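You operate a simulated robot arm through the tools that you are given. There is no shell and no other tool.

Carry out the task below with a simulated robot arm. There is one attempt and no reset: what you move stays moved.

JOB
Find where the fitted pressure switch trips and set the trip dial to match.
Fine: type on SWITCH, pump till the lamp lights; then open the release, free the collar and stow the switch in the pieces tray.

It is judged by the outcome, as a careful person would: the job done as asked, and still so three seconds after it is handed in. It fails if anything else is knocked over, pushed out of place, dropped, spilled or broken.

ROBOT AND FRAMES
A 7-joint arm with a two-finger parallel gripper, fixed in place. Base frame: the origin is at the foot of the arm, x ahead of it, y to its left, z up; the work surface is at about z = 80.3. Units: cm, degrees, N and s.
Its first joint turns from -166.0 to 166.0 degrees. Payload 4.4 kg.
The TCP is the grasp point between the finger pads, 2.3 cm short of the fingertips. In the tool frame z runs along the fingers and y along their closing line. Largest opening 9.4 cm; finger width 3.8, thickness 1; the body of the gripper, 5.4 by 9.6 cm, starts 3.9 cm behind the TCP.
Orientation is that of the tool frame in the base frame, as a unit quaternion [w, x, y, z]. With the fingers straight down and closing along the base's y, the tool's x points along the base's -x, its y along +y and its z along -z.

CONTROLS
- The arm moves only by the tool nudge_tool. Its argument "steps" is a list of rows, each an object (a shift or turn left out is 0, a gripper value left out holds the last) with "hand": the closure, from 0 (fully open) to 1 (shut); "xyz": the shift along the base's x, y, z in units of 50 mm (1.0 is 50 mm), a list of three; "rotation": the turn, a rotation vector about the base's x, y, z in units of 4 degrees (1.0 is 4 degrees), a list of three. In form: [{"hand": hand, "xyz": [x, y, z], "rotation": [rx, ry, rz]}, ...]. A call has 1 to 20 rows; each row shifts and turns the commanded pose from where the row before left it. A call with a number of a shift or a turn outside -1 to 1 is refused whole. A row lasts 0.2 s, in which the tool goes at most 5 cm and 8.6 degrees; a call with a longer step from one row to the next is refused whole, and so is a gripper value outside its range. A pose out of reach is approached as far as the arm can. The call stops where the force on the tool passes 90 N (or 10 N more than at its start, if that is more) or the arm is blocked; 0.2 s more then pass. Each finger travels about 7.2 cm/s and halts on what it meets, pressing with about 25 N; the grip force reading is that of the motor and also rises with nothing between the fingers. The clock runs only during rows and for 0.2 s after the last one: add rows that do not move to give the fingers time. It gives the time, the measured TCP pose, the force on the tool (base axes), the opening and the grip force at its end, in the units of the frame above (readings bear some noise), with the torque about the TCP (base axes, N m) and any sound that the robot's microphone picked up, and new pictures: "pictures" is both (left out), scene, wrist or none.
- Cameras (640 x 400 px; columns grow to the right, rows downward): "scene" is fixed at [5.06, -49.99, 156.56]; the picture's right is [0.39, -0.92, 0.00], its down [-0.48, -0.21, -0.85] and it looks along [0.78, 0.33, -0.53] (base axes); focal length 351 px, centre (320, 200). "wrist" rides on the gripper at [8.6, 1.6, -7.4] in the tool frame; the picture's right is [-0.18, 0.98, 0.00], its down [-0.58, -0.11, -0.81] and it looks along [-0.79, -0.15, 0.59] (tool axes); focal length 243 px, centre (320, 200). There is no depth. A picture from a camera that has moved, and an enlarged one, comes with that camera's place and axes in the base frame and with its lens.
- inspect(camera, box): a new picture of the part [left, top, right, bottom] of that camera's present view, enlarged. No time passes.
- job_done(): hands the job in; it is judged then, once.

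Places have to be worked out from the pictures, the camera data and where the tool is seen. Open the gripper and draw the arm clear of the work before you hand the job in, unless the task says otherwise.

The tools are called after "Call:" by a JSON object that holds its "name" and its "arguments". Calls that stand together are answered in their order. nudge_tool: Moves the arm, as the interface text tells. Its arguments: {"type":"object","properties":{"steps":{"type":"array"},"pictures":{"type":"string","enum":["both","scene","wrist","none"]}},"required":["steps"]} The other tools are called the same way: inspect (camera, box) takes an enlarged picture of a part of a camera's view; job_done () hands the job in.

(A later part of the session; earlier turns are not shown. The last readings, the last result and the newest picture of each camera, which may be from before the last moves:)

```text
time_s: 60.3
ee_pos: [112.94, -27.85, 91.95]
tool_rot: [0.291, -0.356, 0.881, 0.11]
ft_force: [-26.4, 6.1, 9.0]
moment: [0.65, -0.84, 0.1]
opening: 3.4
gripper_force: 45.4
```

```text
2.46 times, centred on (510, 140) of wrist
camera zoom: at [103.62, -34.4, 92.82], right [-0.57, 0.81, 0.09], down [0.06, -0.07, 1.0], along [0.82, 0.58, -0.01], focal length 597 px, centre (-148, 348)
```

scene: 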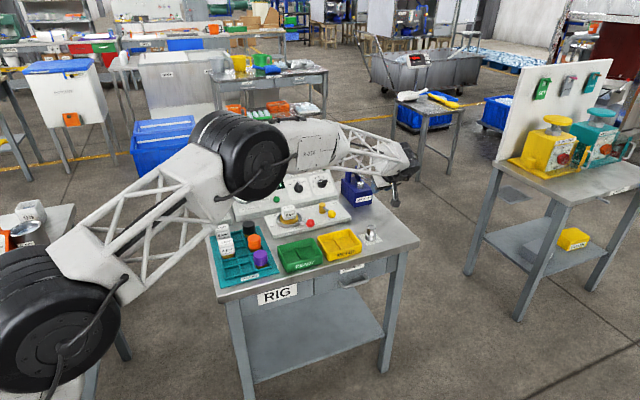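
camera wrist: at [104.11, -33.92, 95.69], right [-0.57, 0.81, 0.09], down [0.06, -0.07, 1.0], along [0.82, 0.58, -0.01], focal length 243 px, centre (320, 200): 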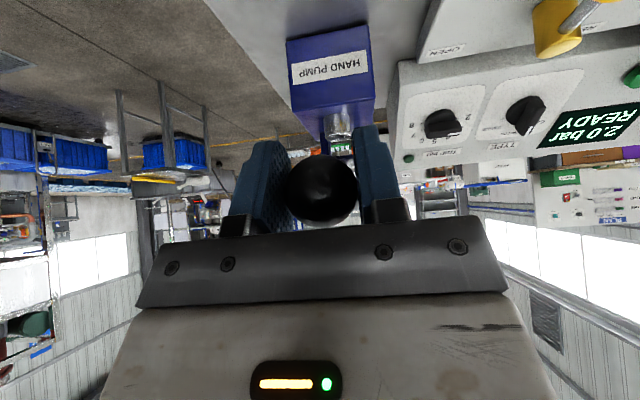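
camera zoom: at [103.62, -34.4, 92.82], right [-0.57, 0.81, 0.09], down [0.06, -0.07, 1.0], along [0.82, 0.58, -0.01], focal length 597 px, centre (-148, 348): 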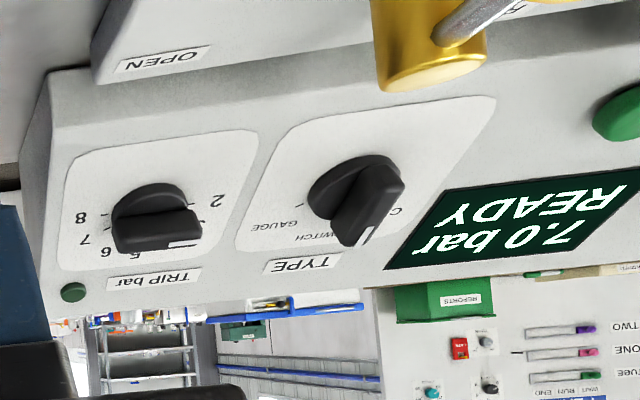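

7.0 bar. I hold still a moment and look at the lamp for any lag.

Call:
{"name": "nudge_tool", "arguments": {"steps": [{}, {}, {}], "pictures": "none"}}

Call:
{"name": "inspect", "arguments": {"camera": "wrist", "box": [380, 60, 640, 220]}}

Call:
{"name": "inspect", "arguments": {"camera": "wrist", "box": [390, 160, 450, 200]}}

```text
time_s: 61.1
ee_pos: [112.87, -27.67, 92.02]
tool_rot: [0.291, -0.357, 0.881, 0.109]
ft_force: [-41.2, -11.5, 6.4]
moment: [0.02, -0.21, 0.22]
opening: 3.38
gripper_force: 44.6
```

```text
2.46 times, centred on (510, 140) of wrist
camera zoom: at [103.62, -34.39, 92.8], right [-0.57, 0.81, 0.09], down [0.06, -0.07, 1.0], along [0.82, 0.58, -0.01], focal length 597 px, centre (-148, 348)
```

zoom: 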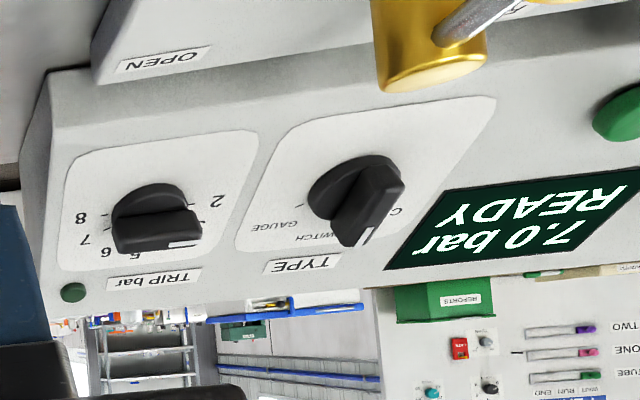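

```text
10.00 times, centred on (420, 180) of wrist
camera zoom: at [103.62, -34.39, 92.8], right [-0.57, 0.81, 0.09], down [0.06, -0.07, 1.0], along [0.82, 0.58, -0.01], focal length 2426 px, centre (-680, 400)
```

zoom: 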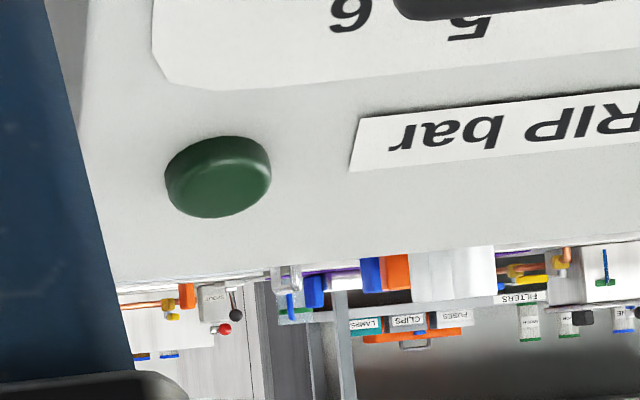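

Still unlit at 7.0 bar. Continuing in small steps.

Call:
{"name": "nudge_tool", "arguments": {"steps": [{"xyz": [-0.004, 0.0, -0.08]}, {"xyz": [0.0, 0.0, -0.04]}, {}], "pictures": "none"}}

Call:
{"name": "inspect", "arguments": {"camera": "wrist", "box": [380, 60, 640, 220]}}

```text
time_s: 61.9
ee_pos: [113.05, -27.63, 91.47]
tool_rot: [0.291, -0.356, 0.881, 0.108]
ft_force: [-18.3, -20.7, 8.6]
moment: [0.73, -0.71, -0.01]
opening: 3.39
gripper_force: 45.1
```

```text
2.46 times, centred on (510, 140) of wrist
camera zoom: at [103.71, -34.31, 92.3], right [-0.57, 0.81, 0.09], down [0.06, -0.07, 1.0], along [0.82, 0.58, -0.01], focal length 597 px, centre (-148, 348)
```

zoom: 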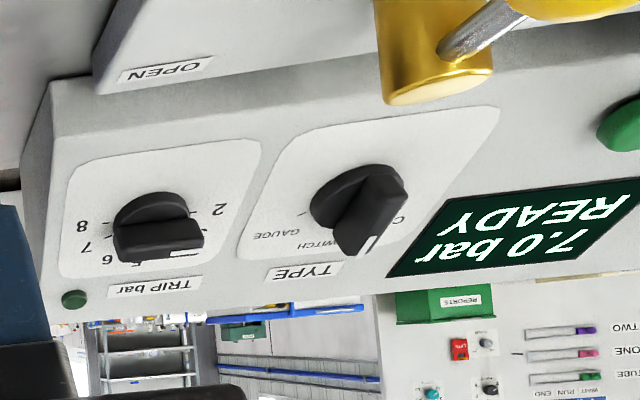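

Call:
{"name": "nudge_tool", "arguments": {"steps": [{"xyz": [0.004, 0.0, -0.08]}, {"xyz": [0.0, 0.0, -0.04]}, {}], "pictures": "none"}}

Call:
{"name": "inspect", "arguments": {"camera": "wrist", "box": [380, 60, 640, 220]}}

```text
time_s: 62.7
ee_pos: [113.08, -27.71, 90.9]
tool_rot: [0.291, -0.357, 0.881, 0.108]
ft_force: [6.3, -26.0, 9.4]
moment: [0.91, -0.74, -0.03]
opening: 3.45
gripper_force: 45.0
```

```text
2.46 times, centred on (510, 140) of wrist
camera zoom: at [103.74, -34.28, 91.73], right [-0.57, 0.81, 0.09], down [0.06, -0.07, 1.0], along [0.82, 0.58, -0.01], focal length 597 px, centre (-148, 348)
```

zoom: 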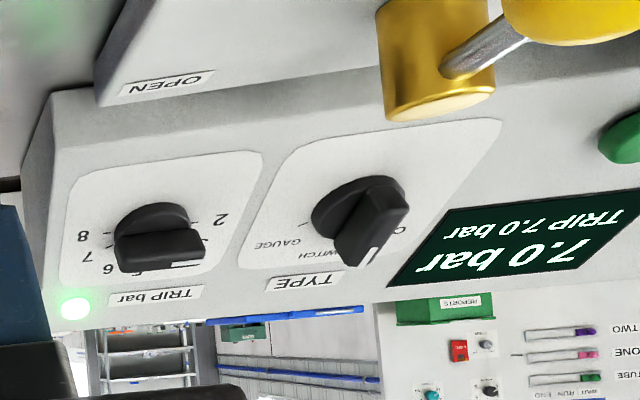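

The lamp has lit and the display shows a TRIP reading. Zooming in to read it exactly.

Call:
{"name": "inspect", "arguments": {"camera": "wrist", "box": [530, 130, 640, 190]}}

```text
5.82 times, centred on (585, 160) of wrist
camera zoom: at [103.74, -34.28, 91.73], right [-0.57, 0.81, 0.09], down [0.06, -0.07, 1.0], along [0.82, 0.58, -0.01], focal length 1412 px, centre (-1222, 433)
```

zoom: 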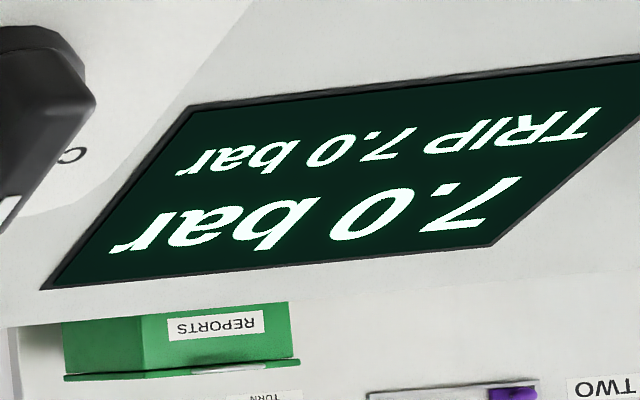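

Trip = 7.0 bar, so the dial must go to 7. I raise the handle back to its rest position, let go, and back off along the tool axis.

Call:
{"name": "nudge_tool", "arguments": {"steps": [{"xyz": [0.0, -0.004, 0.165]}, {"xyz": [0.006, 0.006, 0.165]}, {"xyz": [0.012, 0.014, 0.165]}, {"xyz": [0.022, 0.024, 0.165]}, {"xyz": [0.028, 0.03, 0.16]}, {}, {"hand": 0.8}, {"hand": 0.5}, {"hand": 0.2}, {}, {}], "pictures": "wrist"}}

Call:
{"name": "inspect", "arguments": {"camera": "wrist", "box": [380, 60, 640, 220]}}

```text
time_s: 65.1
ee_pos: [113.33, -27.19, 94.89]
tool_rot: [0.291, -0.356, 0.881, 0.109]
ft_force: [-0.1, 1.3, 0.0]
moment: [-0.03, 0.0, 0.02]
opening: 7.54
gripper_force: 0.0
camera wrist: at [104.07, -33.84, 95.7], right [-0.57, 0.81, 0.09], down [0.06, -0.07, 1.0], along [0.82, 0.58, -0.01], focal length 243 px, centre (320, 200)
```

wrist: 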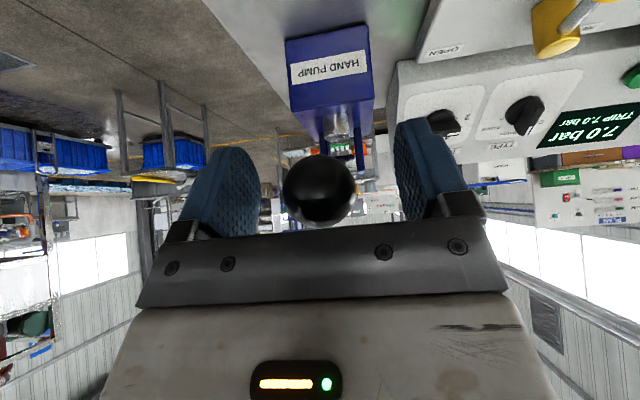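

```text
2.46 times, centred on (510, 140) of wrist
camera zoom: at [104.07, -33.84, 95.7], right [-0.57, 0.81, 0.09], down [0.06, -0.07, 1.0], along [0.82, 0.58, -0.01], focal length 597 px, centre (-148, 348)
```

zoom: 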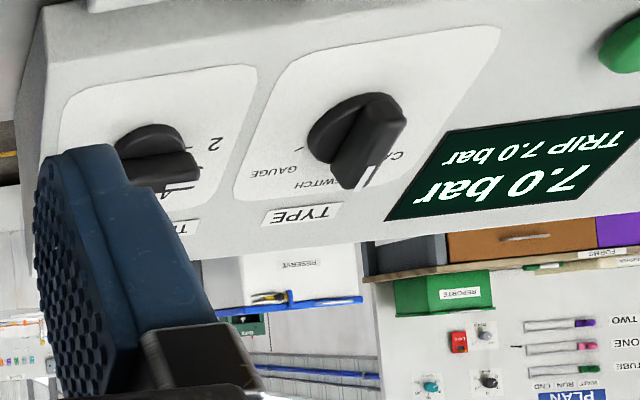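

Handle stays put and TRIP 7.0 is latched. I back away upward and travel to above the TRIP dial at a safe height.

Call:
{"name": "nudge_tool", "arguments": {"steps": [{"hand": 0.2, "xyz": [-0.215, -0.205, 0.4]}, {"xyz": [-0.43, -0.41, 0.8]}, {"xyz": [-0.43, -0.41, 0.8]}, {"xyz": [0.1, 0.6, 0.0]}, {"hand": 0.5, "xyz": [0.25, 0.8, 0.0]}, {"xyz": [0.25, 0.85, 0.0]}, {"xyz": [0.25, 0.85, 0.0]}, {"xyz": [0.25, 0.85, 0.0]}, {"xyz": [0.25, 0.85, 0.0]}, {}, {}]}}

Call:
{"name": "inspect", "arguments": {"camera": "wrist", "box": [200, 0, 440, 150]}}

```text
time_s: 67.5
ee_pos: [114.88, -8.41, 104.88]
tool_rot: [0.292, -0.357, 0.881, 0.109]
ft_force: [-0.4, -0.1, -0.1]
moment: [0.03, -0.02, -0.01]
opening: 4.67
gripper_force: 0.1
camera wrist: at [105.5, -15.01, 105.71], right [-0.57, 0.81, 0.09], down [0.06, -0.07, 1.0], along [0.82, 0.58, -0.01], focal length 243 px, centre (320, 200)
```

scene: 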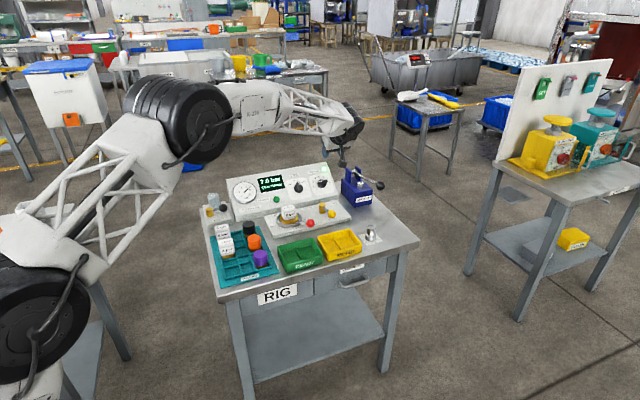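
wrist: 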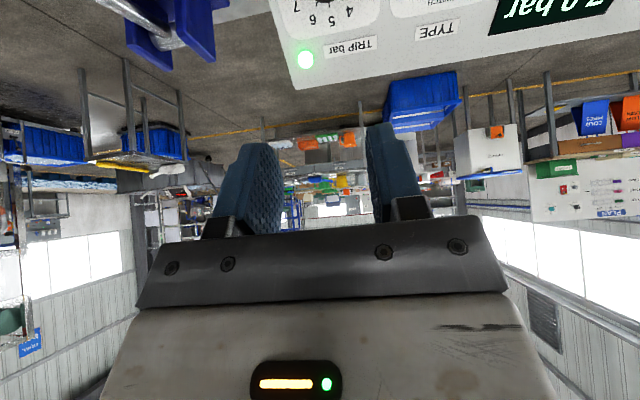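

```text
2.67 times, centred on (320, 75) of wrist
camera zoom: at [105.5, -15.01, 105.71], right [-0.57, 0.81, 0.09], down [0.06, -0.07, 1.0], along [0.82, 0.58, -0.01], focal length 647 px, centre (320, 533)
```

zoom: 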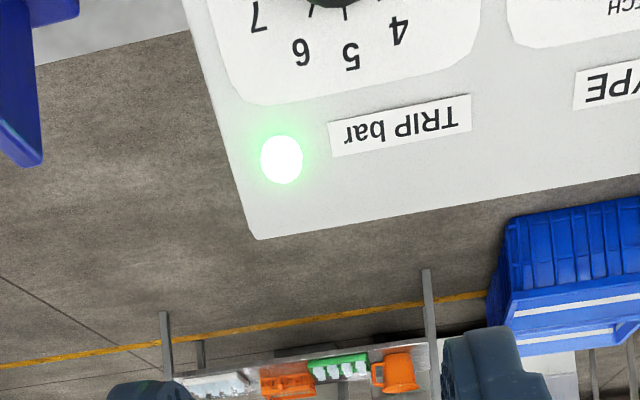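

Lamp glows, display latched. Now I roll the tool 90° so it straddles the TRIP bar (pointing at 2), while moving onto the knob's axis.

Call:
{"name": "nudge_tool", "arguments": {"steps": [{"hand": 0.5, "xyz": [-0.018, -0.006, -0.043], "rotation": [-0.531, -0.506, 0.995]}, {"xyz": [-0.018, -0.006, -0.043], "rotation": [-0.531, -0.506, 0.995]}, {"xyz": [-0.018, -0.006, -0.043], "rotation": [-0.531, -0.506, 0.995]}, {"xyz": [-0.018, -0.006, -0.043], "rotation": [-0.531, -0.506, 0.995]}, {"xyz": [-0.018, -0.006, -0.043], "rotation": [-0.531, -0.506, 0.995]}, {"xyz": [-0.018, -0.006, -0.043], "rotation": [-0.531, -0.506, 0.995]}, {"xyz": [-0.018, -0.006, -0.043], "rotation": [-0.531, -0.506, 0.995]}, {"xyz": [-0.018, -0.006, -0.043], "rotation": [-0.531, -0.506, 0.995]}, {"xyz": [-0.018, -0.006, -0.043], "rotation": [-0.531, -0.506, 0.995]}, {"xyz": [-0.018, -0.006, -0.043], "rotation": [-0.531, -0.506, 0.995]}, {"xyz": [-0.018, -0.006, -0.043], "rotation": [-0.531, -0.506, 0.995]}, {"xyz": [-0.018, -0.006, -0.043], "rotation": [-0.531, -0.506, 0.995]}, {"xyz": [-0.018, -0.006, -0.043], "rotation": [-0.531, -0.506, 0.995]}, {"xyz": [-0.018, -0.006, -0.043], "rotation": [-0.531, -0.506, 0.995]}, {"xyz": [-0.018, -0.006, -0.043], "rotation": [-0.531, -0.506, 0.995]}, {"xyz": [-0.018, -0.006, -0.043], "rotation": [-0.531, -0.506, 0.995]}, {"xyz": [-0.018, -0.006, -0.043], "rotation": [-0.531, -0.506, 0.995]}, {"xyz": [-0.018, -0.006, -0.043], "rotation": [-0.531, -0.506, 0.995]}, {}, {}]}}

Call:
{"name": "inspect", "arguments": {"camera": "wrist", "box": [220, 0, 440, 137]}}

```text
time_s: 71.7
ee_pos: [113.02, -8.84, 101.04]
tool_rot: [-0.291, 0.871, -0.376, 0.125]
ft_force: [0.0, 0.1, 0.2]
moment: [-0.03, 0.02, 0.0]
opening: 4.71
gripper_force: 0.0
camera wrist: at [114.83, -19.12, 106.0], right [-0.7, -0.4, -0.59], down [-0.69, 0.15, 0.71], along [-0.2, 0.9, -0.38], focal length 243 px, centre (320, 200)
```

scene: 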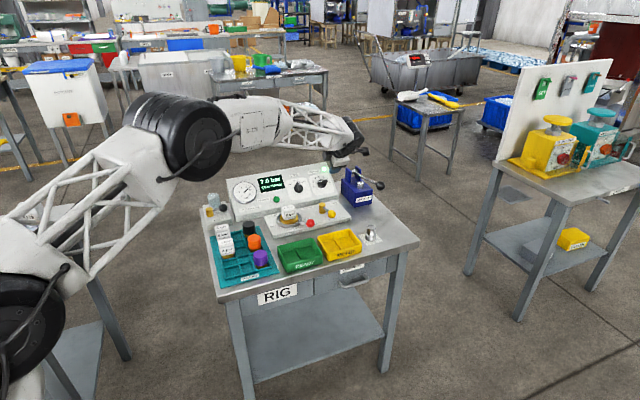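
wrist: 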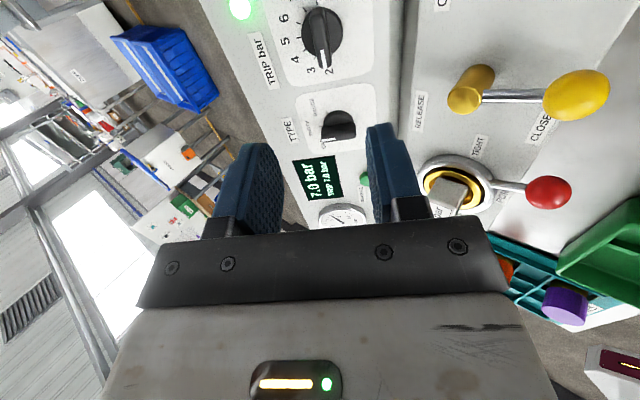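

```text
2.91 times, centred on (330, 68) of wrist
camera zoom: at [114.83, -19.12, 106.0], right [-0.7, -0.4, -0.59], down [-0.69, 0.15, 0.71], along [-0.2, 0.9, -0.38], focal length 706 px, centre (291, 582)
```

zoom: 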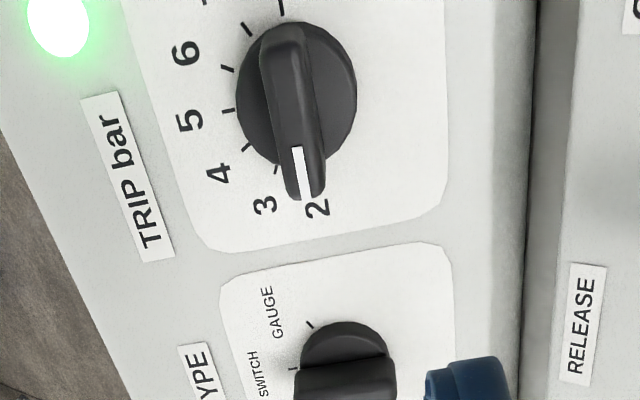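

Perfectly aligned with the bar at 2. I shift 0.4 cm to put the TCP on the knob axis and descend to just above it.

Call:
{"name": "nudge_tool", "arguments": {"steps": [{"hand": 0.5, "xyz": [0.054, -0.058, 0.0]}, {"xyz": [0.387, 0.37, -0.723]}, {"xyz": [0.387, 0.37, -0.723]}, {"xyz": [0.2, 0.19, -0.37]}, {"xyz": [0.187, 0.18, -0.353]}, {}, {}]}}

Call:
{"name": "inspect", "arguments": {"camera": "wrist", "box": [220, 40, 440, 240]}}

Call:
{"name": "inspect", "arguments": {"camera": "scene", "box": [270, 140, 400, 222]}}

```text
time_s: 73.3
ee_pos: [119.15, -3.54, 90.28]
tool_rot: [-0.291, 0.871, -0.377, 0.124]
ft_force: [-0.5, -0.5, 0.0]
moment: [0.01, -0.04, -0.01]
opening: 4.71
gripper_force: 0.0
camera wrist: at [120.91, -13.75, 95.13], right [-0.7, -0.4, -0.59], down [-0.69, 0.15, 0.71], along [-0.2, 0.9, -0.38], focal length 243 px, centre (320, 200)
```

scene: 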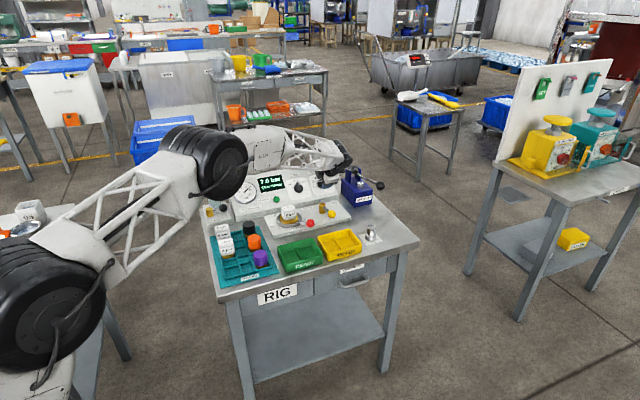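
wrist: 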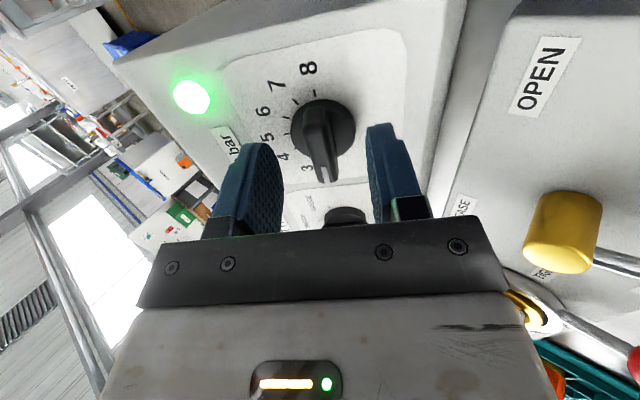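

```text
2.00 times, centred on (330, 140) of wrist
camera zoom: at [120.91, -13.75, 95.13], right [-0.7, -0.4, -0.59], down [-0.69, 0.15, 0.71], along [-0.2, 0.9, -0.38], focal length 485 px, centre (300, 320)
```

zoom: 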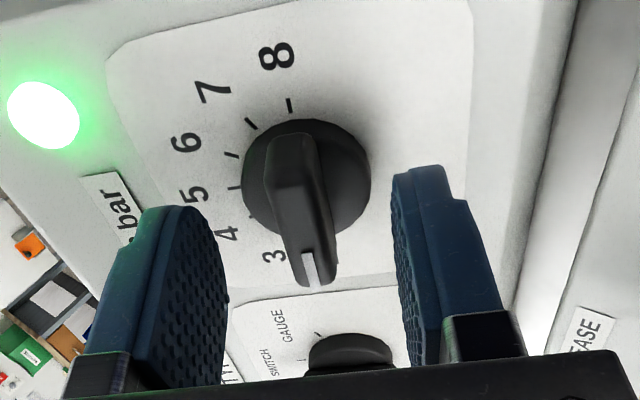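

```text
4.88 times, centred on (335, 181) of scene
camera zoom: at [5.06, -49.99, 156.56], right [0.39, -0.92, 0.0], down [-0.48, -0.21, -0.85], along [0.78, 0.33, -0.53], focal length 1713 px, centre (247, 293)
```

zoom: 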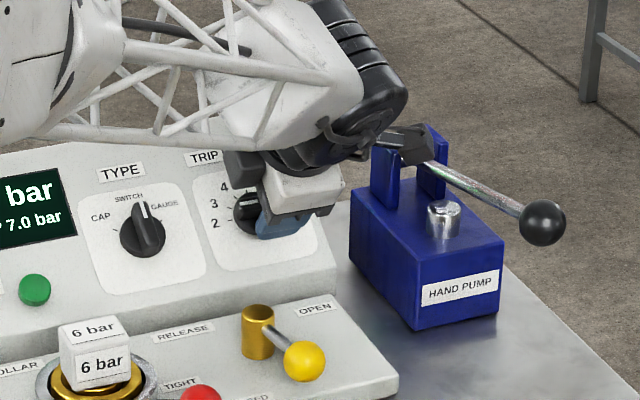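

Bar centred, camera clear of the pump. Advance 0.8 cm and close on the bar.

Call:
{"name": "nudge_tool", "arguments": {"steps": [{"xyz": [0.034, 0.033, -0.064]}, {"xyz": [0.034, 0.033, -0.064]}, {}, {"hand": 0.6}, {"hand": 0.7}, {"hand": 0.8}, {"hand": 0.9}, {"hand": 1.0}, {}, {}], "pictures": "wrist"}}

Call:
{"name": "inspect", "arguments": {"camera": "wrist", "box": [220, 40, 440, 240]}}

```text
time_s: 75.5
ee_pos: [119.58, -3.3, 89.49]
tool_rot: [-0.291, 0.87, -0.378, 0.125]
ft_force: [-11.9, -5.2, -2.8]
moment: [-0.45, 0.61, 0.15]
opening: 1.35
gripper_force: 45.1
camera wrist: at [121.26, -13.48, 94.46], right [-0.7, -0.4, -0.59], down [-0.69, 0.15, 0.71], along [-0.2, 0.9, -0.38], focal length 243 px, centre (320, 200)
```

wrist: 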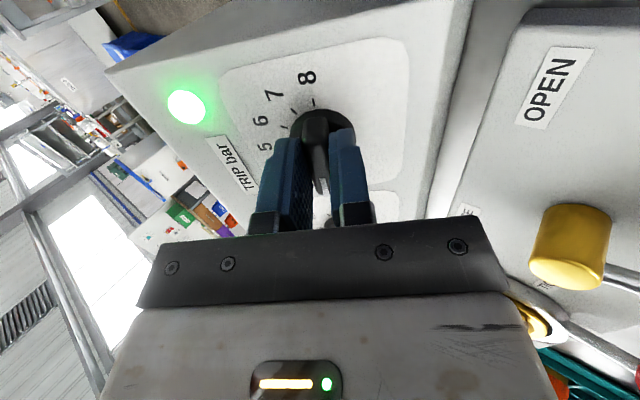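

```text
2.00 times, centred on (330, 140) of wrist
camera zoom: at [121.26, -13.48, 94.46], right [-0.7, -0.4, -0.59], down [-0.69, 0.15, 0.71], along [-0.2, 0.9, -0.38], focal length 485 px, centre (300, 320)
```

zoom: 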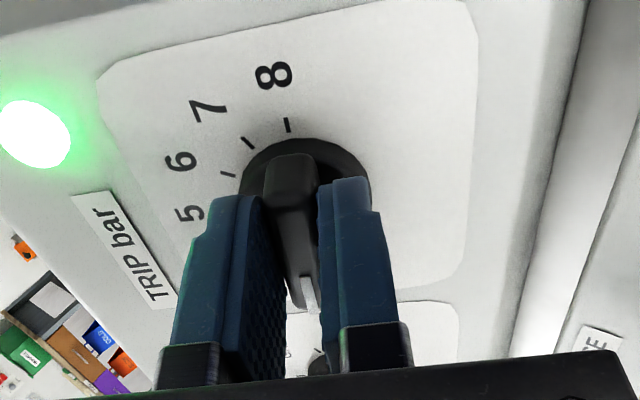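

Clean grip on the bar with little side force. Turning clockwise, first 40°.

Call:
{"name": "nudge_tool", "arguments": {"steps": [{"rotation": [0.536, 0.509, -0.992]}, {"rotation": [0.536, 0.509, -0.992]}, {"rotation": [0.536, 0.509, -0.992]}, {"rotation": [0.536, 0.509, -0.992]}, {"rotation": [0.536, 0.509, -0.992]}, {"rotation": [0.536, 0.509, -0.992]}, {"rotation": [0.536, 0.509, -0.992]}, {"rotation": [0.536, 0.509, -0.992]}, {}], "pictures": "wrist"}}

```text
time_s: 77.3
ee_pos: [119.3, -3.35, 89.29]
tool_rot: [-0.312, 0.701, -0.641, 0.022]
ft_force: [-26.4, -1.8, 9.8]
moment: [-0.16, 0.86, 0.49]
opening: 1.32
gripper_force: 44.7
stopped in row 8: the force on the tool passed its limit at 93 N (the readings are from after the stop); the commanded pose is now the measured one
camera wrist: at [116.29, -14.2, 91.34], right [-0.9, 0.18, -0.39], down [-0.36, 0.2, 0.91], along [0.25, 0.96, -0.11], focal length 243 px, centre (320, 200)
```

wrist: 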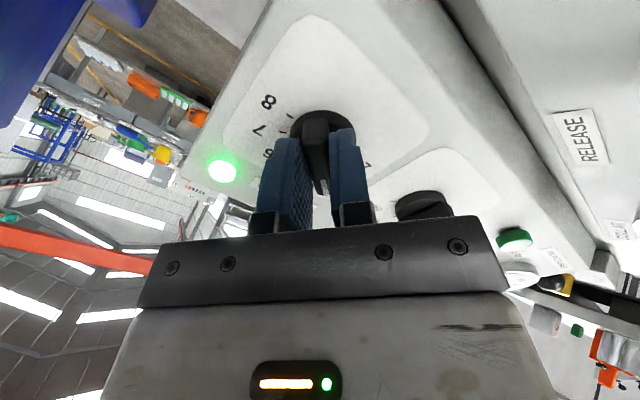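

Knob turned ~38° but side force built up; the knob axis is about 0.6 cm off the TCP. I continue turning with an arc that compensates.

Call:
{"name": "nudge_tool", "arguments": {"steps": [{"xyz": [-0.011, 0.003, -0.002], "rotation": [0.536, 0.509, -0.992]}, {"xyz": [-0.011, 0.003, -0.003], "rotation": [0.536, 0.509, -0.992]}, {"xyz": [-0.01, 0.003, -0.003], "rotation": [0.536, 0.509, -0.992]}, {"xyz": [-0.01, 0.003, -0.003], "rotation": [0.536, 0.509, -0.992]}, {}], "pictures": "none"}}

```text
time_s: 78.5
ee_pos: [119.28, -3.29, 89.38]
tool_rot: [0.312, -0.58, 0.752, 0.032]
ft_force: [-0.5, -5.9, -1.3]
moment: [-0.49, 0.68, 0.09]
opening: 1.31
gripper_force: 45.0
```

Force nearly zero. Next 40°.

Call:
{"name": "nudge_tool", "arguments": {"steps": [{"xyz": [-0.006, 0.003, -0.001], "rotation": [0.536, 0.509, -0.992]}, {"xyz": [-0.006, 0.004, -0.001], "rotation": [0.536, 0.509, -0.992]}, {"xyz": [-0.006, 0.004, -0.001], "rotation": [0.536, 0.509, -0.992]}, {"xyz": [-0.005, 0.004, -0.001], "rotation": [0.536, 0.509, -0.992]}, {"xyz": [-0.005, 0.005, -0.001], "rotation": [0.536, 0.509, -0.992]}, {}], "pictures": "wrist"}}

Call:
{"name": "inspect", "arguments": {"camera": "wrist", "box": [220, 40, 440, 240]}}

```text
time_s: 79.9
ee_pos: [119.02, -3.18, 89.35]
tool_rot: [0.298, -0.406, 0.858, 0.098]
ft_force: [12.5, -8.2, 0.4]
moment: [0.03, 0.44, 0.19]
opening: 1.3
gripper_force: 44.9
camera wrist: at [110.42, -10.69, 89.94], right [-0.65, 0.76, 0.04], down [0.02, -0.03, 1.0], along [0.76, 0.65, 0.0], focal length 243 px, centre (320, 200)
```

wrist: 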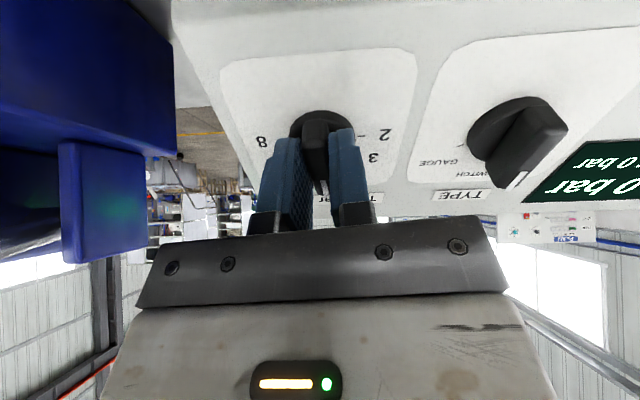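

```text
2.00 times, centred on (330, 140) of wrist
camera zoom: at [110.42, -10.69, 89.94], right [-0.65, 0.76, 0.04], down [0.02, -0.03, 1.0], along [0.76, 0.65, 0.0], focal length 485 px, centre (300, 320)
```

zoom: 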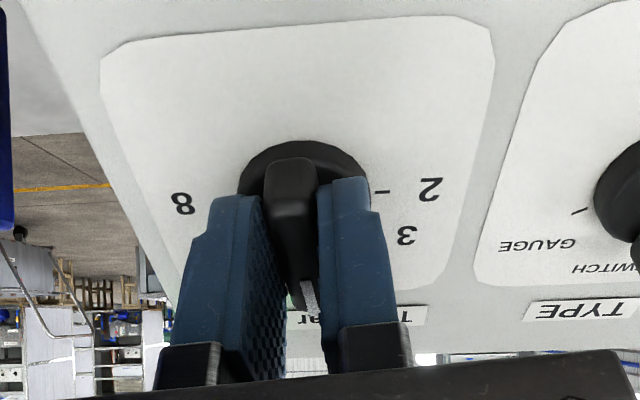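

About 83° turned; the knob is near 5. Continuing 35° more.

Call:
{"name": "nudge_tool", "arguments": {"steps": [{"xyz": [-0.002, 0.004, 0.001], "rotation": [0.536, 0.509, -0.992]}, {"xyz": [-0.002, 0.004, 0.001], "rotation": [0.536, 0.509, -0.992]}, {"xyz": [-0.002, 0.004, 0.001], "rotation": [0.536, 0.509, -0.992]}, {"xyz": [-0.002, 0.004, 0.001], "rotation": [0.536, 0.509, -0.992]}, {"xyz": [-0.002, 0.004, 0.001], "rotation": [0.536, 0.509, -0.992]}, {"xyz": [-0.002, 0.004, 0.001], "rotation": [0.536, 0.509, -0.992]}, {"xyz": [-0.002, 0.004, 0.001], "rotation": [0.536, 0.509, -0.992]}, {}], "pictures": "wrist"}}

Call:
{"name": "inspect", "arguments": {"camera": "wrist", "box": [220, 40, 440, 240]}}

```text
time_s: 81.7
ee_pos: [118.98, -3.08, 89.3]
tool_rot: [0.254, -0.132, 0.941, 0.183]
ft_force: [11.6, 7.4, 0.2]
moment: [0.25, -0.84, -0.29]
opening: 1.33
gripper_force: 44.7
camera wrist: at [108.0, -5.94, 91.1], right [-0.18, 0.91, 0.37], down [0.18, -0.34, 0.92], along [0.97, 0.23, -0.1], focal length 243 px, centre (320, 200)
```

wrist: 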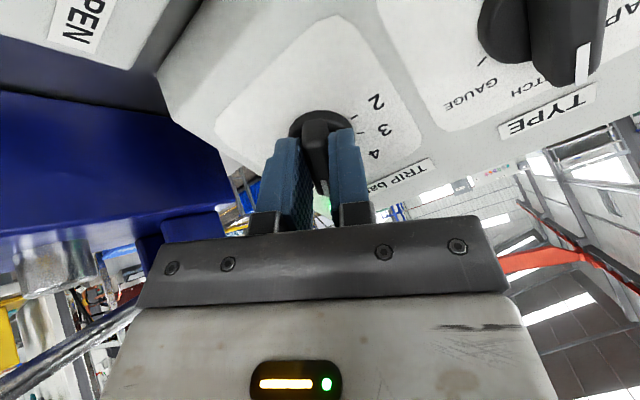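

```text
2.00 times, centred on (330, 140) of wrist
camera zoom: at [108.0, -5.94, 91.1], right [-0.18, 0.91, 0.37], down [0.18, -0.34, 0.92], along [0.97, 0.23, -0.1], focal length 485 px, centre (300, 320)
```

zoom: 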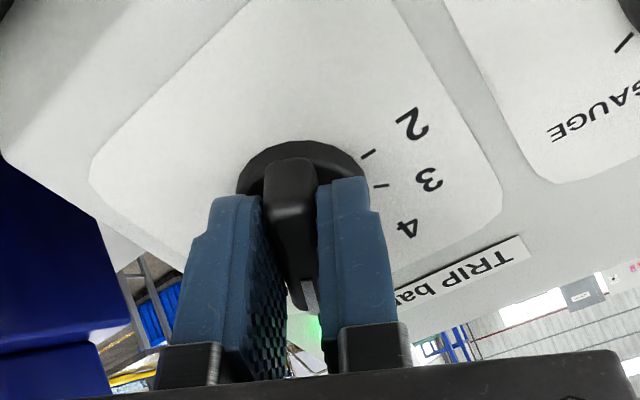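

117° turned so far. Final 32.5° to reach 7.

Call:
{"name": "nudge_tool", "arguments": {"steps": [{"xyz": [-0.002, 0.004, 0.001], "rotation": [0.536, 0.509, -0.992]}, {"xyz": [-0.001, 0.004, 0.001], "rotation": [0.536, 0.509, -0.992]}, {"xyz": [-0.001, 0.004, 0.001], "rotation": [0.536, 0.509, -0.992]}, {"xyz": [0, 0.004, 0.002], "rotation": [0.536, 0.509, -0.992]}, {"xyz": [0, 0.003, 0.002], "rotation": [0.536, 0.509, -0.992]}, {"xyz": [0, 0.003, 0.002], "rotation": [0.536, 0.509, -0.992]}, {"rotation": [0.3, 0.285, -0.556]}, {}, {}], "pictures": "wrist"}}

Call:
{"name": "inspect", "arguments": {"camera": "wrist", "box": [220, 40, 440, 240]}}

Call:
{"name": "inspect", "arguments": {"camera": "scene", "box": [270, 140, 400, 222]}}

```text
time_s: 83.7
ee_pos: [119.1, -2.82, 89.33]
tool_rot: [0.192, 0.136, 0.94, 0.247]
ft_force: [-22.4, 29.3, 2.4]
moment: [-0.17, 0.62, 0.34]
opening: 1.32
gripper_force: 45.1
camera wrist: at [108.36, -1.47, 93.58], right [0.32, 0.76, 0.56], down [0.15, -0.63, 0.76], along [0.93, -0.16, -0.32], focal length 243 px, centre (320, 200)
```

wrist: 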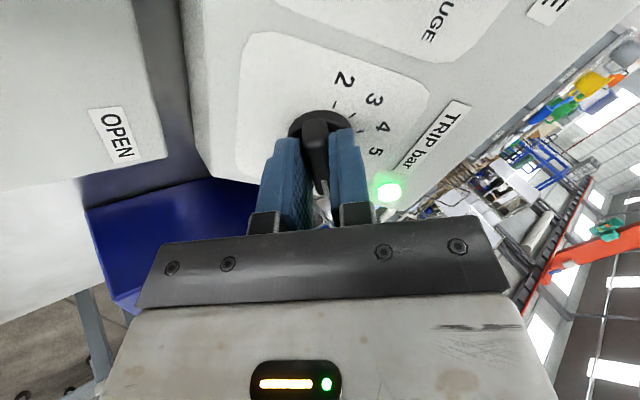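

```text
2.00 times, centred on (330, 140) of wrist
camera zoom: at [108.36, -1.47, 93.58], right [0.32, 0.76, 0.56], down [0.15, -0.63, 0.76], along [0.93, -0.16, -0.32], focal length 485 px, centre (300, 320)
```

zoom: 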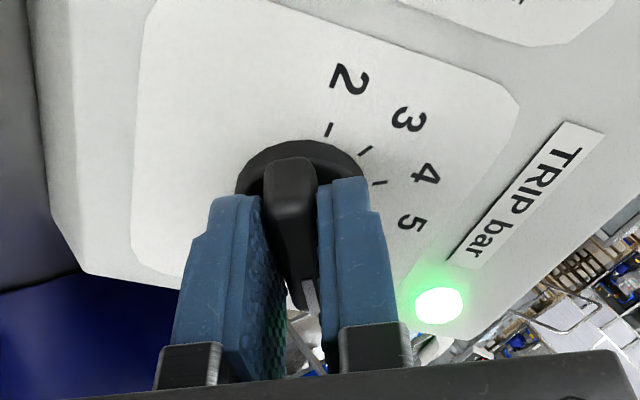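

```text
4.88 times, centred on (335, 181) of scene
camera zoom: at [5.06, -49.99, 156.56], right [0.39, -0.92, 0.0], down [-0.48, -0.21, -0.85], along [0.78, 0.33, -0.53], focal length 1713 px, centre (247, 293)
```

zoom: 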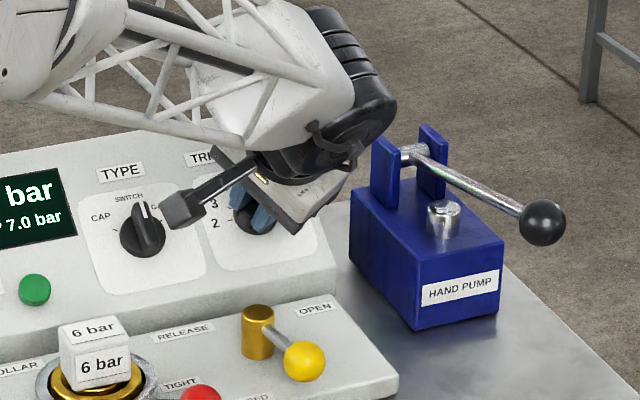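

150° turned in total. Releasing and backing off to check the pointer.

Call:
{"name": "nudge_tool", "arguments": {"steps": [{"hand": 0.8}, {"hand": 0.5}, {}, {"xyz": [-0.215, -0.205, 0.4]}, {"xyz": [-0.43, -0.41, 0.8]}, {"xyz": [-0.43, -0.41, 0.8]}, {"xyz": [-0.2, -0.2, 0.4]}, {}, {}]}}

Call:
{"name": "inspect", "arguments": {"camera": "wrist", "box": [220, 0, 440, 137]}}

Call:
{"name": "inspect", "arguments": {"camera": "scene", "box": [270, 160, 350, 210]}}

```text
time_s: 85.7
ee_pos: [112.72, -9.04, 101.43]
tool_rot: [0.193, 0.135, 0.94, 0.248]
ft_force: [0.0, 0.6, 1.0]
moment: [0.0, 0.01, 0.0]
opening: 4.67
gripper_force: 0.1
camera wrist: at [102.13, -7.69, 105.62], right [0.32, 0.76, 0.56], down [0.15, -0.63, 0.76], along [0.94, -0.16, -0.32], focal length 243 px, centre (320, 200)
```

scene: 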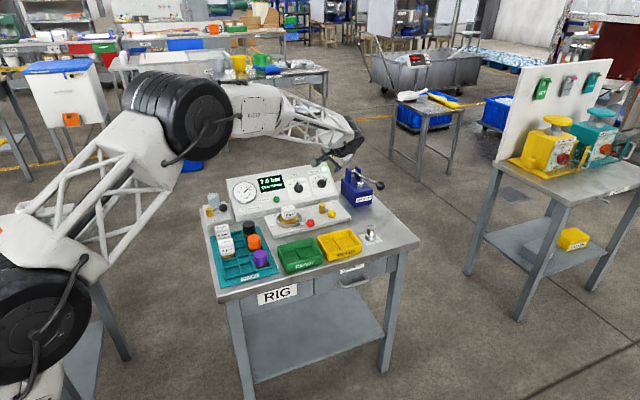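
wrist: 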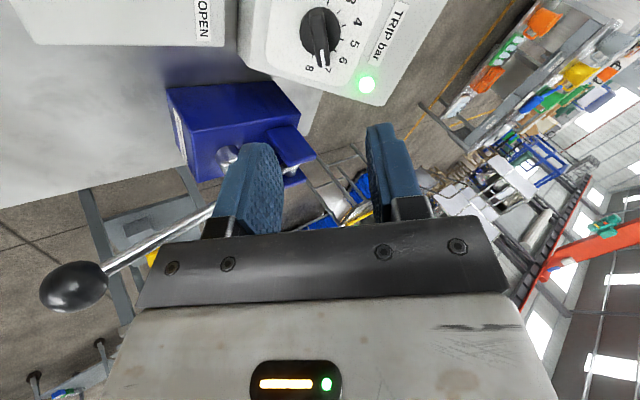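

```text
2.91 times, centred on (330, 68) of wrist
camera zoom: at [102.13, -7.69, 105.62], right [0.32, 0.76, 0.56], down [0.15, -0.63, 0.76], along [0.94, -0.16, -0.32], focal length 706 px, centre (291, 582)
```

zoom: 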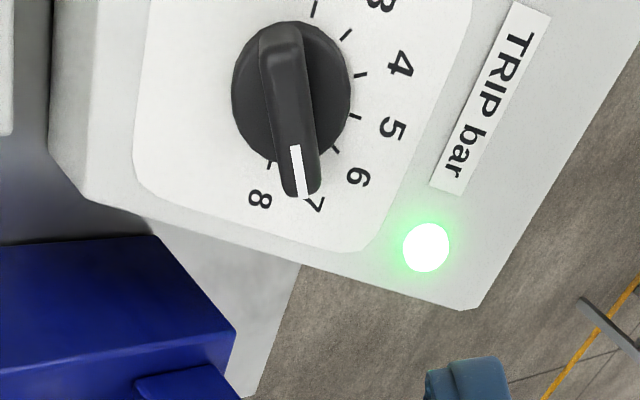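

```text
8.00 times, centred on (310, 185) of scene
camera zoom: at [5.06, -49.99, 156.56], right [0.39, -0.92, 0.0], down [-0.48, -0.21, -0.85], along [0.78, 0.33, -0.53], focal length 2810 px, centre (400, 320)
```

zoom: 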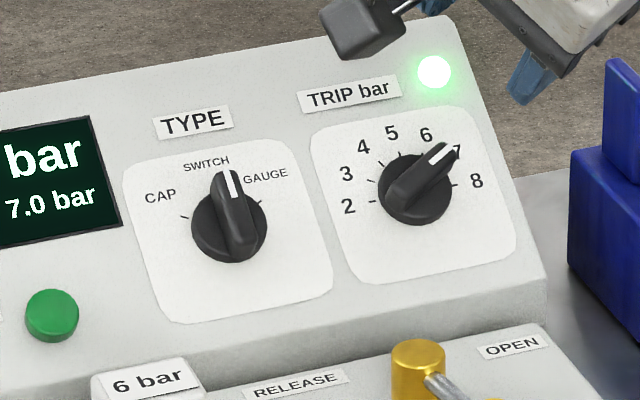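

TRIP dial points at 7, TYPE at SWITCH. Next the release lever: I unroll the wrist and swing the tool's tilt toward +x, closing the fingers to use as a pusher behind the yellow ball.

Call:
{"name": "nudge_tool", "arguments": {"steps": [{"hand": 1.0, "xyz": [-0.15, -0.05, 0.05], "rotation": [-0.536, -0.509, 0.992]}, {"xyz": [-0.15, -0.05, 0.05], "rotation": [-0.536, -0.509, 0.992]}, {"xyz": [-0.15, -0.05, 0.05], "rotation": [-0.536, -0.509, 0.992]}, {"xyz": [-0.15, -0.05, 0.05], "rotation": [-0.536, -0.509, 0.992]}, {"xyz": [-0.15, -0.05, 0.0], "rotation": [-0.536, -0.509, 0.992]}, {"xyz": [-0.15, -0.05, 0], "rotation": [-0.536, -0.509, 0.992]}, {"xyz": [-0.15, -0.05, 0], "rotation": [-0.536, -0.509, 0.992]}, {"xyz": [-0.15, -0.05, 0], "rotation": [-0.536, -0.509, 0.992]}, {"xyz": [-0.15, -0.05, 0], "rotation": [-0.536, -0.509, 0.992]}, {"xyz": [-0.15, -0.05, 0], "rotation": [-0.536, -0.509, 0.992]}, {"xyz": [-0.15, -0.05, 0], "rotation": [-0.536, -0.509, 0.992]}, {"xyz": [-0.15, -0.05, 0], "rotation": [-0.536, -0.509, 0.992]}, {}], "pictures": "none"}}

Call:
{"name": "nudge_tool", "arguments": {"steps": [{"xyz": [-0.1, 0, 0], "rotation": [0, 0, -1]}, {"xyz": [-0.1, 0, 0], "rotation": [0, 0, -1]}, {"xyz": [-0.1, 0, 0], "rotation": [0, 0, -1]}, {"xyz": [-0.1, 0, 0], "rotation": [0, 0, -1]}, {"xyz": [-0.1, 0, 0], "rotation": [0, 0, -1]}, {"xyz": [-0.1, 0, 0], "rotation": [0, 0, -1]}, {"xyz": [-0.1, 0, 0], "rotation": [0, 0, -1]}, {"xyz": [-0.1, 0, 0], "rotation": [0, 0, -1]}, {"xyz": [-0.1, 0, 0], "rotation": [0, 0, -1]}, {"xyz": [-0.1, 0, 0], "rotation": [0, 0, -1]}, {"xyz": [0, 0, 0], "rotation": [0, 0, -1]}, {}, {}]}}

```text
time_s: 88.5
ee_pos: [103.65, -12.21, 102.49]
tool_rot: [0.29, -0.348, 0.884, 0.117]
ft_force: [-0.1, 0.7, -0.1]
moment: [-0.05, 0.02, 0.0]
opening: 0.0
gripper_force: 24.6
```

```text
time_s: 91.3
ee_pos: [98.63, -12.12, 102.3]
tool_rot: [0.314, 0.009, 0.949, 0.0]
ft_force: [0.1, -0.3, 0.5]
moment: [-0.02, -0.01, 0.03]
opening: 0.01
gripper_force: 24.8
camera wrist: at [87.26, -10.22, 103.14], right [0.16, 0.98, 0.12], down [-0.01, -0.12, 0.99], along [0.99, -0.17, 0.0], focal length 243 px, centre (320, 200)
```

scene: 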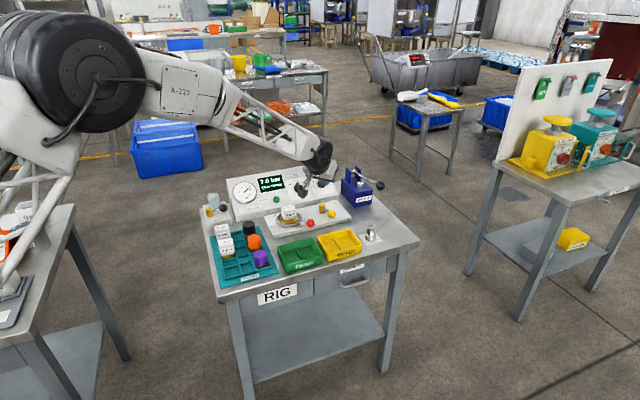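
wrist: 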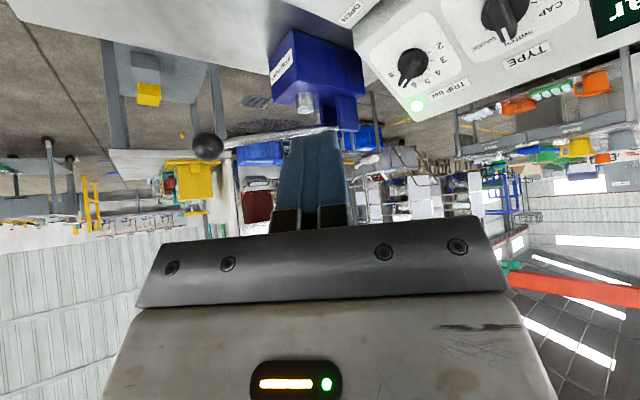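

The tool is tilted toward +x now. I lessen the tilt to ~29° and lower behind the yellow ball (judged at about (104.2, -12.5, 85)), checking with the scene camera.

Call:
{"name": "nudge_tool", "arguments": {"steps": [{"hand": 1.0, "xyz": [-0.1, -0.04, -0.3], "rotation": [0, 1, 0]}, {"xyz": [-0.05, -0.04, -0.4], "rotation": [0, 1, 0]}, {"xyz": [0, -0.04, -0.5]}, {"xyz": [0, 0, -0.5]}, {}, {}]}}

Call:
{"name": "inspect", "arguments": {"camera": "scene", "box": [260, 160, 390, 242]}}

```text
time_s: 92.7
ee_pos: [97.79, -12.62, 93.78]
tool_rot: [0.246, 0.009, 0.969, 0.0]
ft_force: [-0.5, 0.4, 0.0]
moment: [-0.02, 0.04, -0.01]
opening: 0.0
gripper_force: 25.5
camera wrist: at [86.74, -10.77, 96.14], right [0.18, 0.98, 0.09], down [0.12, -0.12, 0.99], along [0.98, -0.16, -0.14], focal length 243 px, centre (320, 200)
```

scene: 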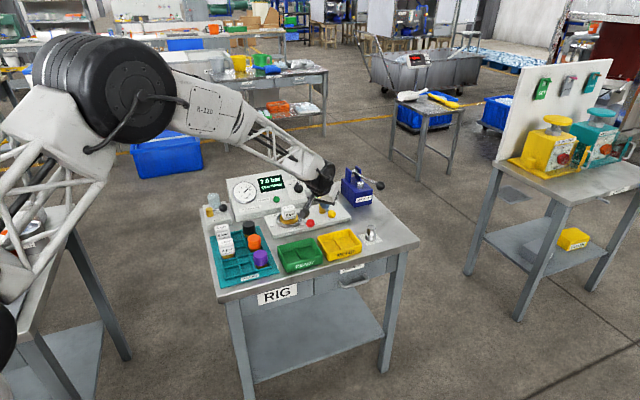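
wrist: 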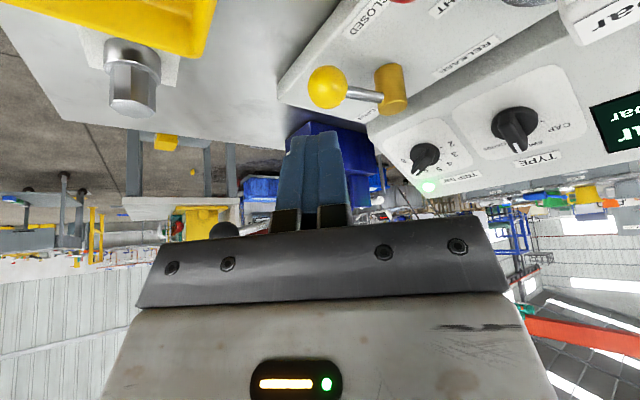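

```text
4.88 times, centred on (325, 201) of scene
camera zoom: at [5.06, -49.99, 156.56], right [0.39, -0.92, 0.0], down [-0.48, -0.21, -0.85], along [0.78, 0.33, -0.53], focal length 1713 px, centre (296, 195)
```

zoom: 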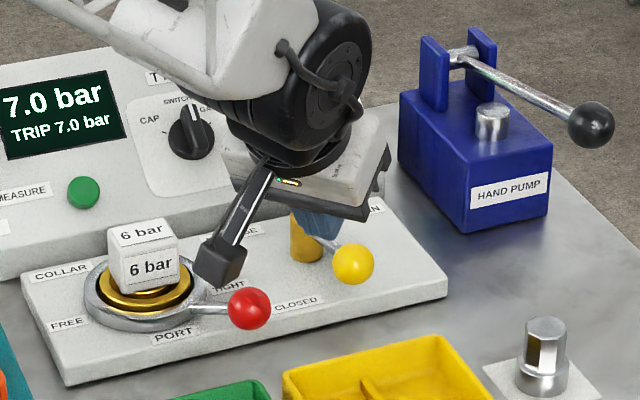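

Both views agree: ball ≈(104.2, -12.3, 85), post ≈(108.2, -6.7). I descend just behind the ball.

Call:
{"name": "nudge_tool", "arguments": {"steps": [{"xyz": [0, 0, -0.5]}, {"xyz": [0, 0.02, -0.5]}, {"xyz": [0.05, 0.02, -0.4]}, {"xyz": [0.05, 0, -0.16]}, {}, {}]}}

Call:
{"name": "inspect", "arguments": {"camera": "scene", "box": [260, 160, 390, 242]}}

Call:
{"name": "inspect", "arguments": {"camera": "wrist", "box": [220, 40, 460, 230]}}

```text
time_s: 94.1
ee_pos: [98.26, -12.47, 85.9]
tool_rot: [0.246, 0.008, 0.969, 0.001]
ft_force: [-0.5, 0.1, -0.2]
moment: [0.01, 0.03, -0.01]
opening: 0.0
gripper_force: 25.2
camera wrist: at [87.17, -10.54, 88.43], right [0.18, 0.98, 0.09], down [0.12, -0.12, 0.99], along [0.98, -0.16, -0.14], focal length 243 px, centre (320, 200)
```

scene: 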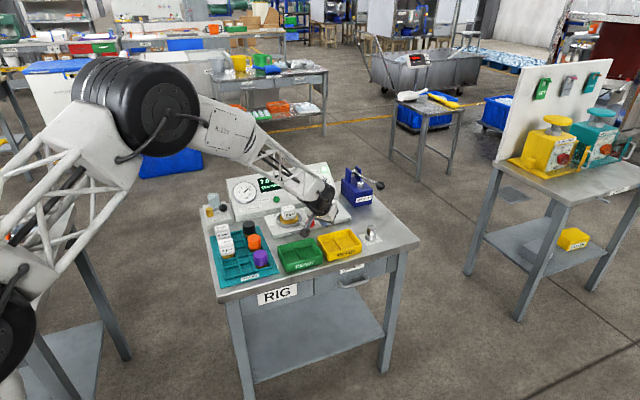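
wrist: 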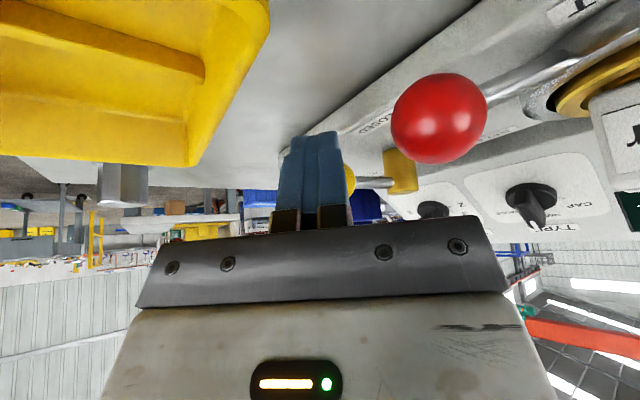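

```text
4.88 times, centred on (325, 201) of scene
camera zoom: at [5.06, -49.99, 156.56], right [0.39, -0.92, 0.0], down [-0.48, -0.21, -0.85], along [0.78, 0.33, -0.53], focal length 1713 px, centre (296, 195)
```

zoom: 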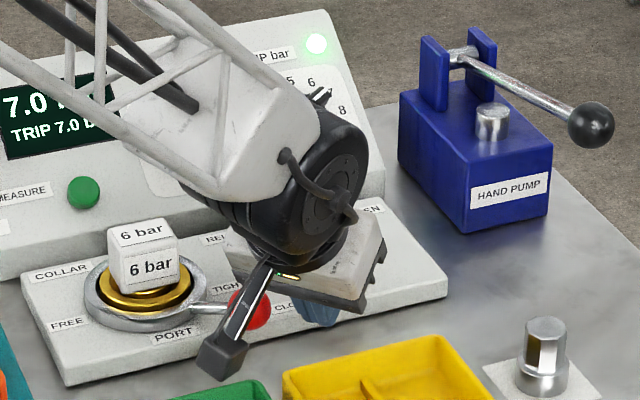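

```text
2.11 times, centred on (340, 135) of wrist
camera zoom: at [87.17, -10.54, 88.43], right [0.18, 0.98, 0.09], down [0.12, -0.12, 0.99], along [0.98, -0.16, -0.14], focal length 511 px, centre (278, 337)
```

zoom: 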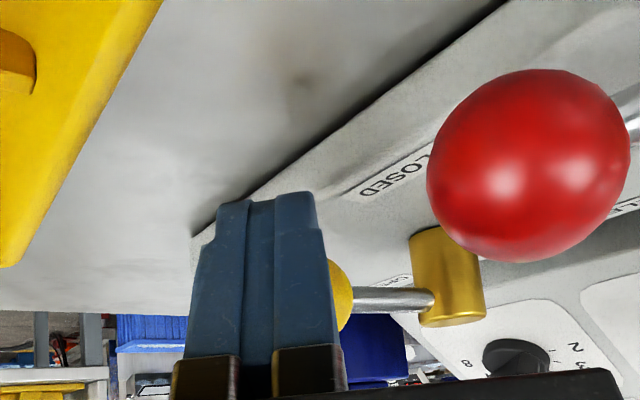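

The fingers are right behind the yellow ball at proper height. Pushing +x along the arc, first part.

Call:
{"name": "nudge_tool", "arguments": {"steps": [{"xyz": [0.16, -0.01, 0]}, {"xyz": [0.16, -0.02, 0]}, {"xyz": [0.16, -0.05, 0]}, {"xyz": [0.16, -0.05, 0]}, {"xyz": [0.16, -0.04, 0]}, {"xyz": [0.16, -0.03, 0]}, {}]}}

Call:
{"name": "inspect", "arguments": {"camera": "wrist", "box": [220, 40, 460, 230]}}

Call:
{"name": "inspect", "arguments": {"camera": "scene", "box": [240, 160, 390, 252]}}

```text
time_s: 95.7
ee_pos: [103.21, -13.47, 86.01]
tool_rot: [0.246, 0.009, 0.969, 0.0]
ft_force: [0.0, -0.4, -0.2]
moment: [0.02, 0.01, -0.01]
opening: 0.01
gripper_force: 25.3
camera wrist: at [92.11, -11.55, 88.41], right [0.18, 0.98, 0.09], down [0.12, -0.12, 0.99], along [0.98, -0.16, -0.14], focal length 243 px, centre (320, 200)
```

scene: 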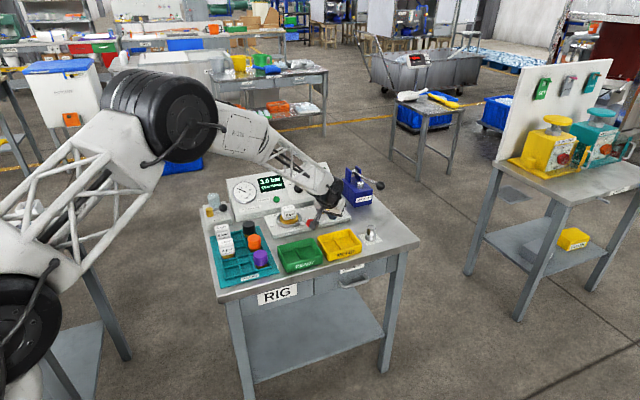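
wrist: 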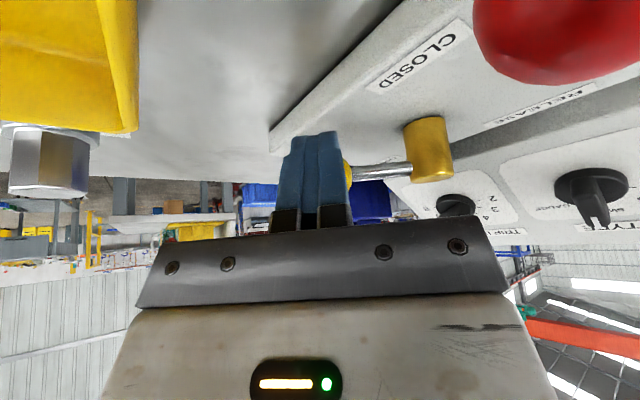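

```text
2.11 times, centred on (340, 135) of wrist
camera zoom: at [92.11, -11.55, 88.41], right [0.18, 0.98, 0.09], down [0.12, -0.12, 0.99], along [0.98, -0.16, -0.14], focal length 511 px, centre (278, 337)
```

zoom: 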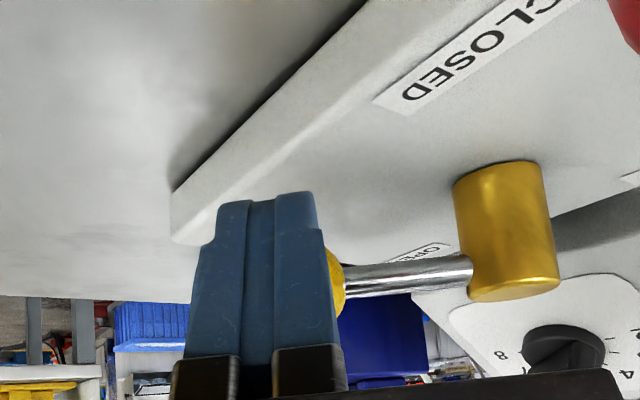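

```text
4.27 times, centred on (315, 206) of scene
camera zoom: at [5.06, -49.99, 156.56], right [0.39, -0.92, 0.0], down [-0.48, -0.21, -0.85], along [0.78, 0.33, -0.53], focal length 1498 px, centre (341, 174)
```

zoom: 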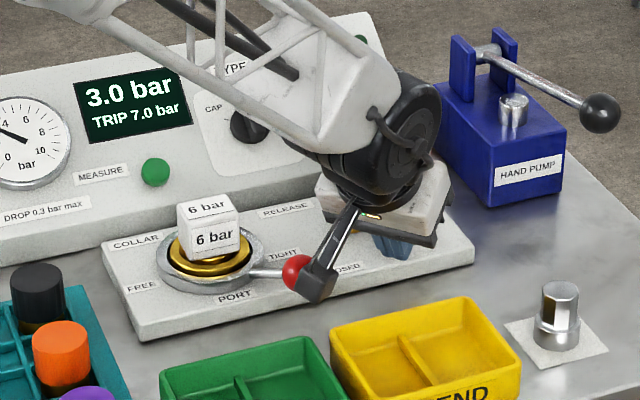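

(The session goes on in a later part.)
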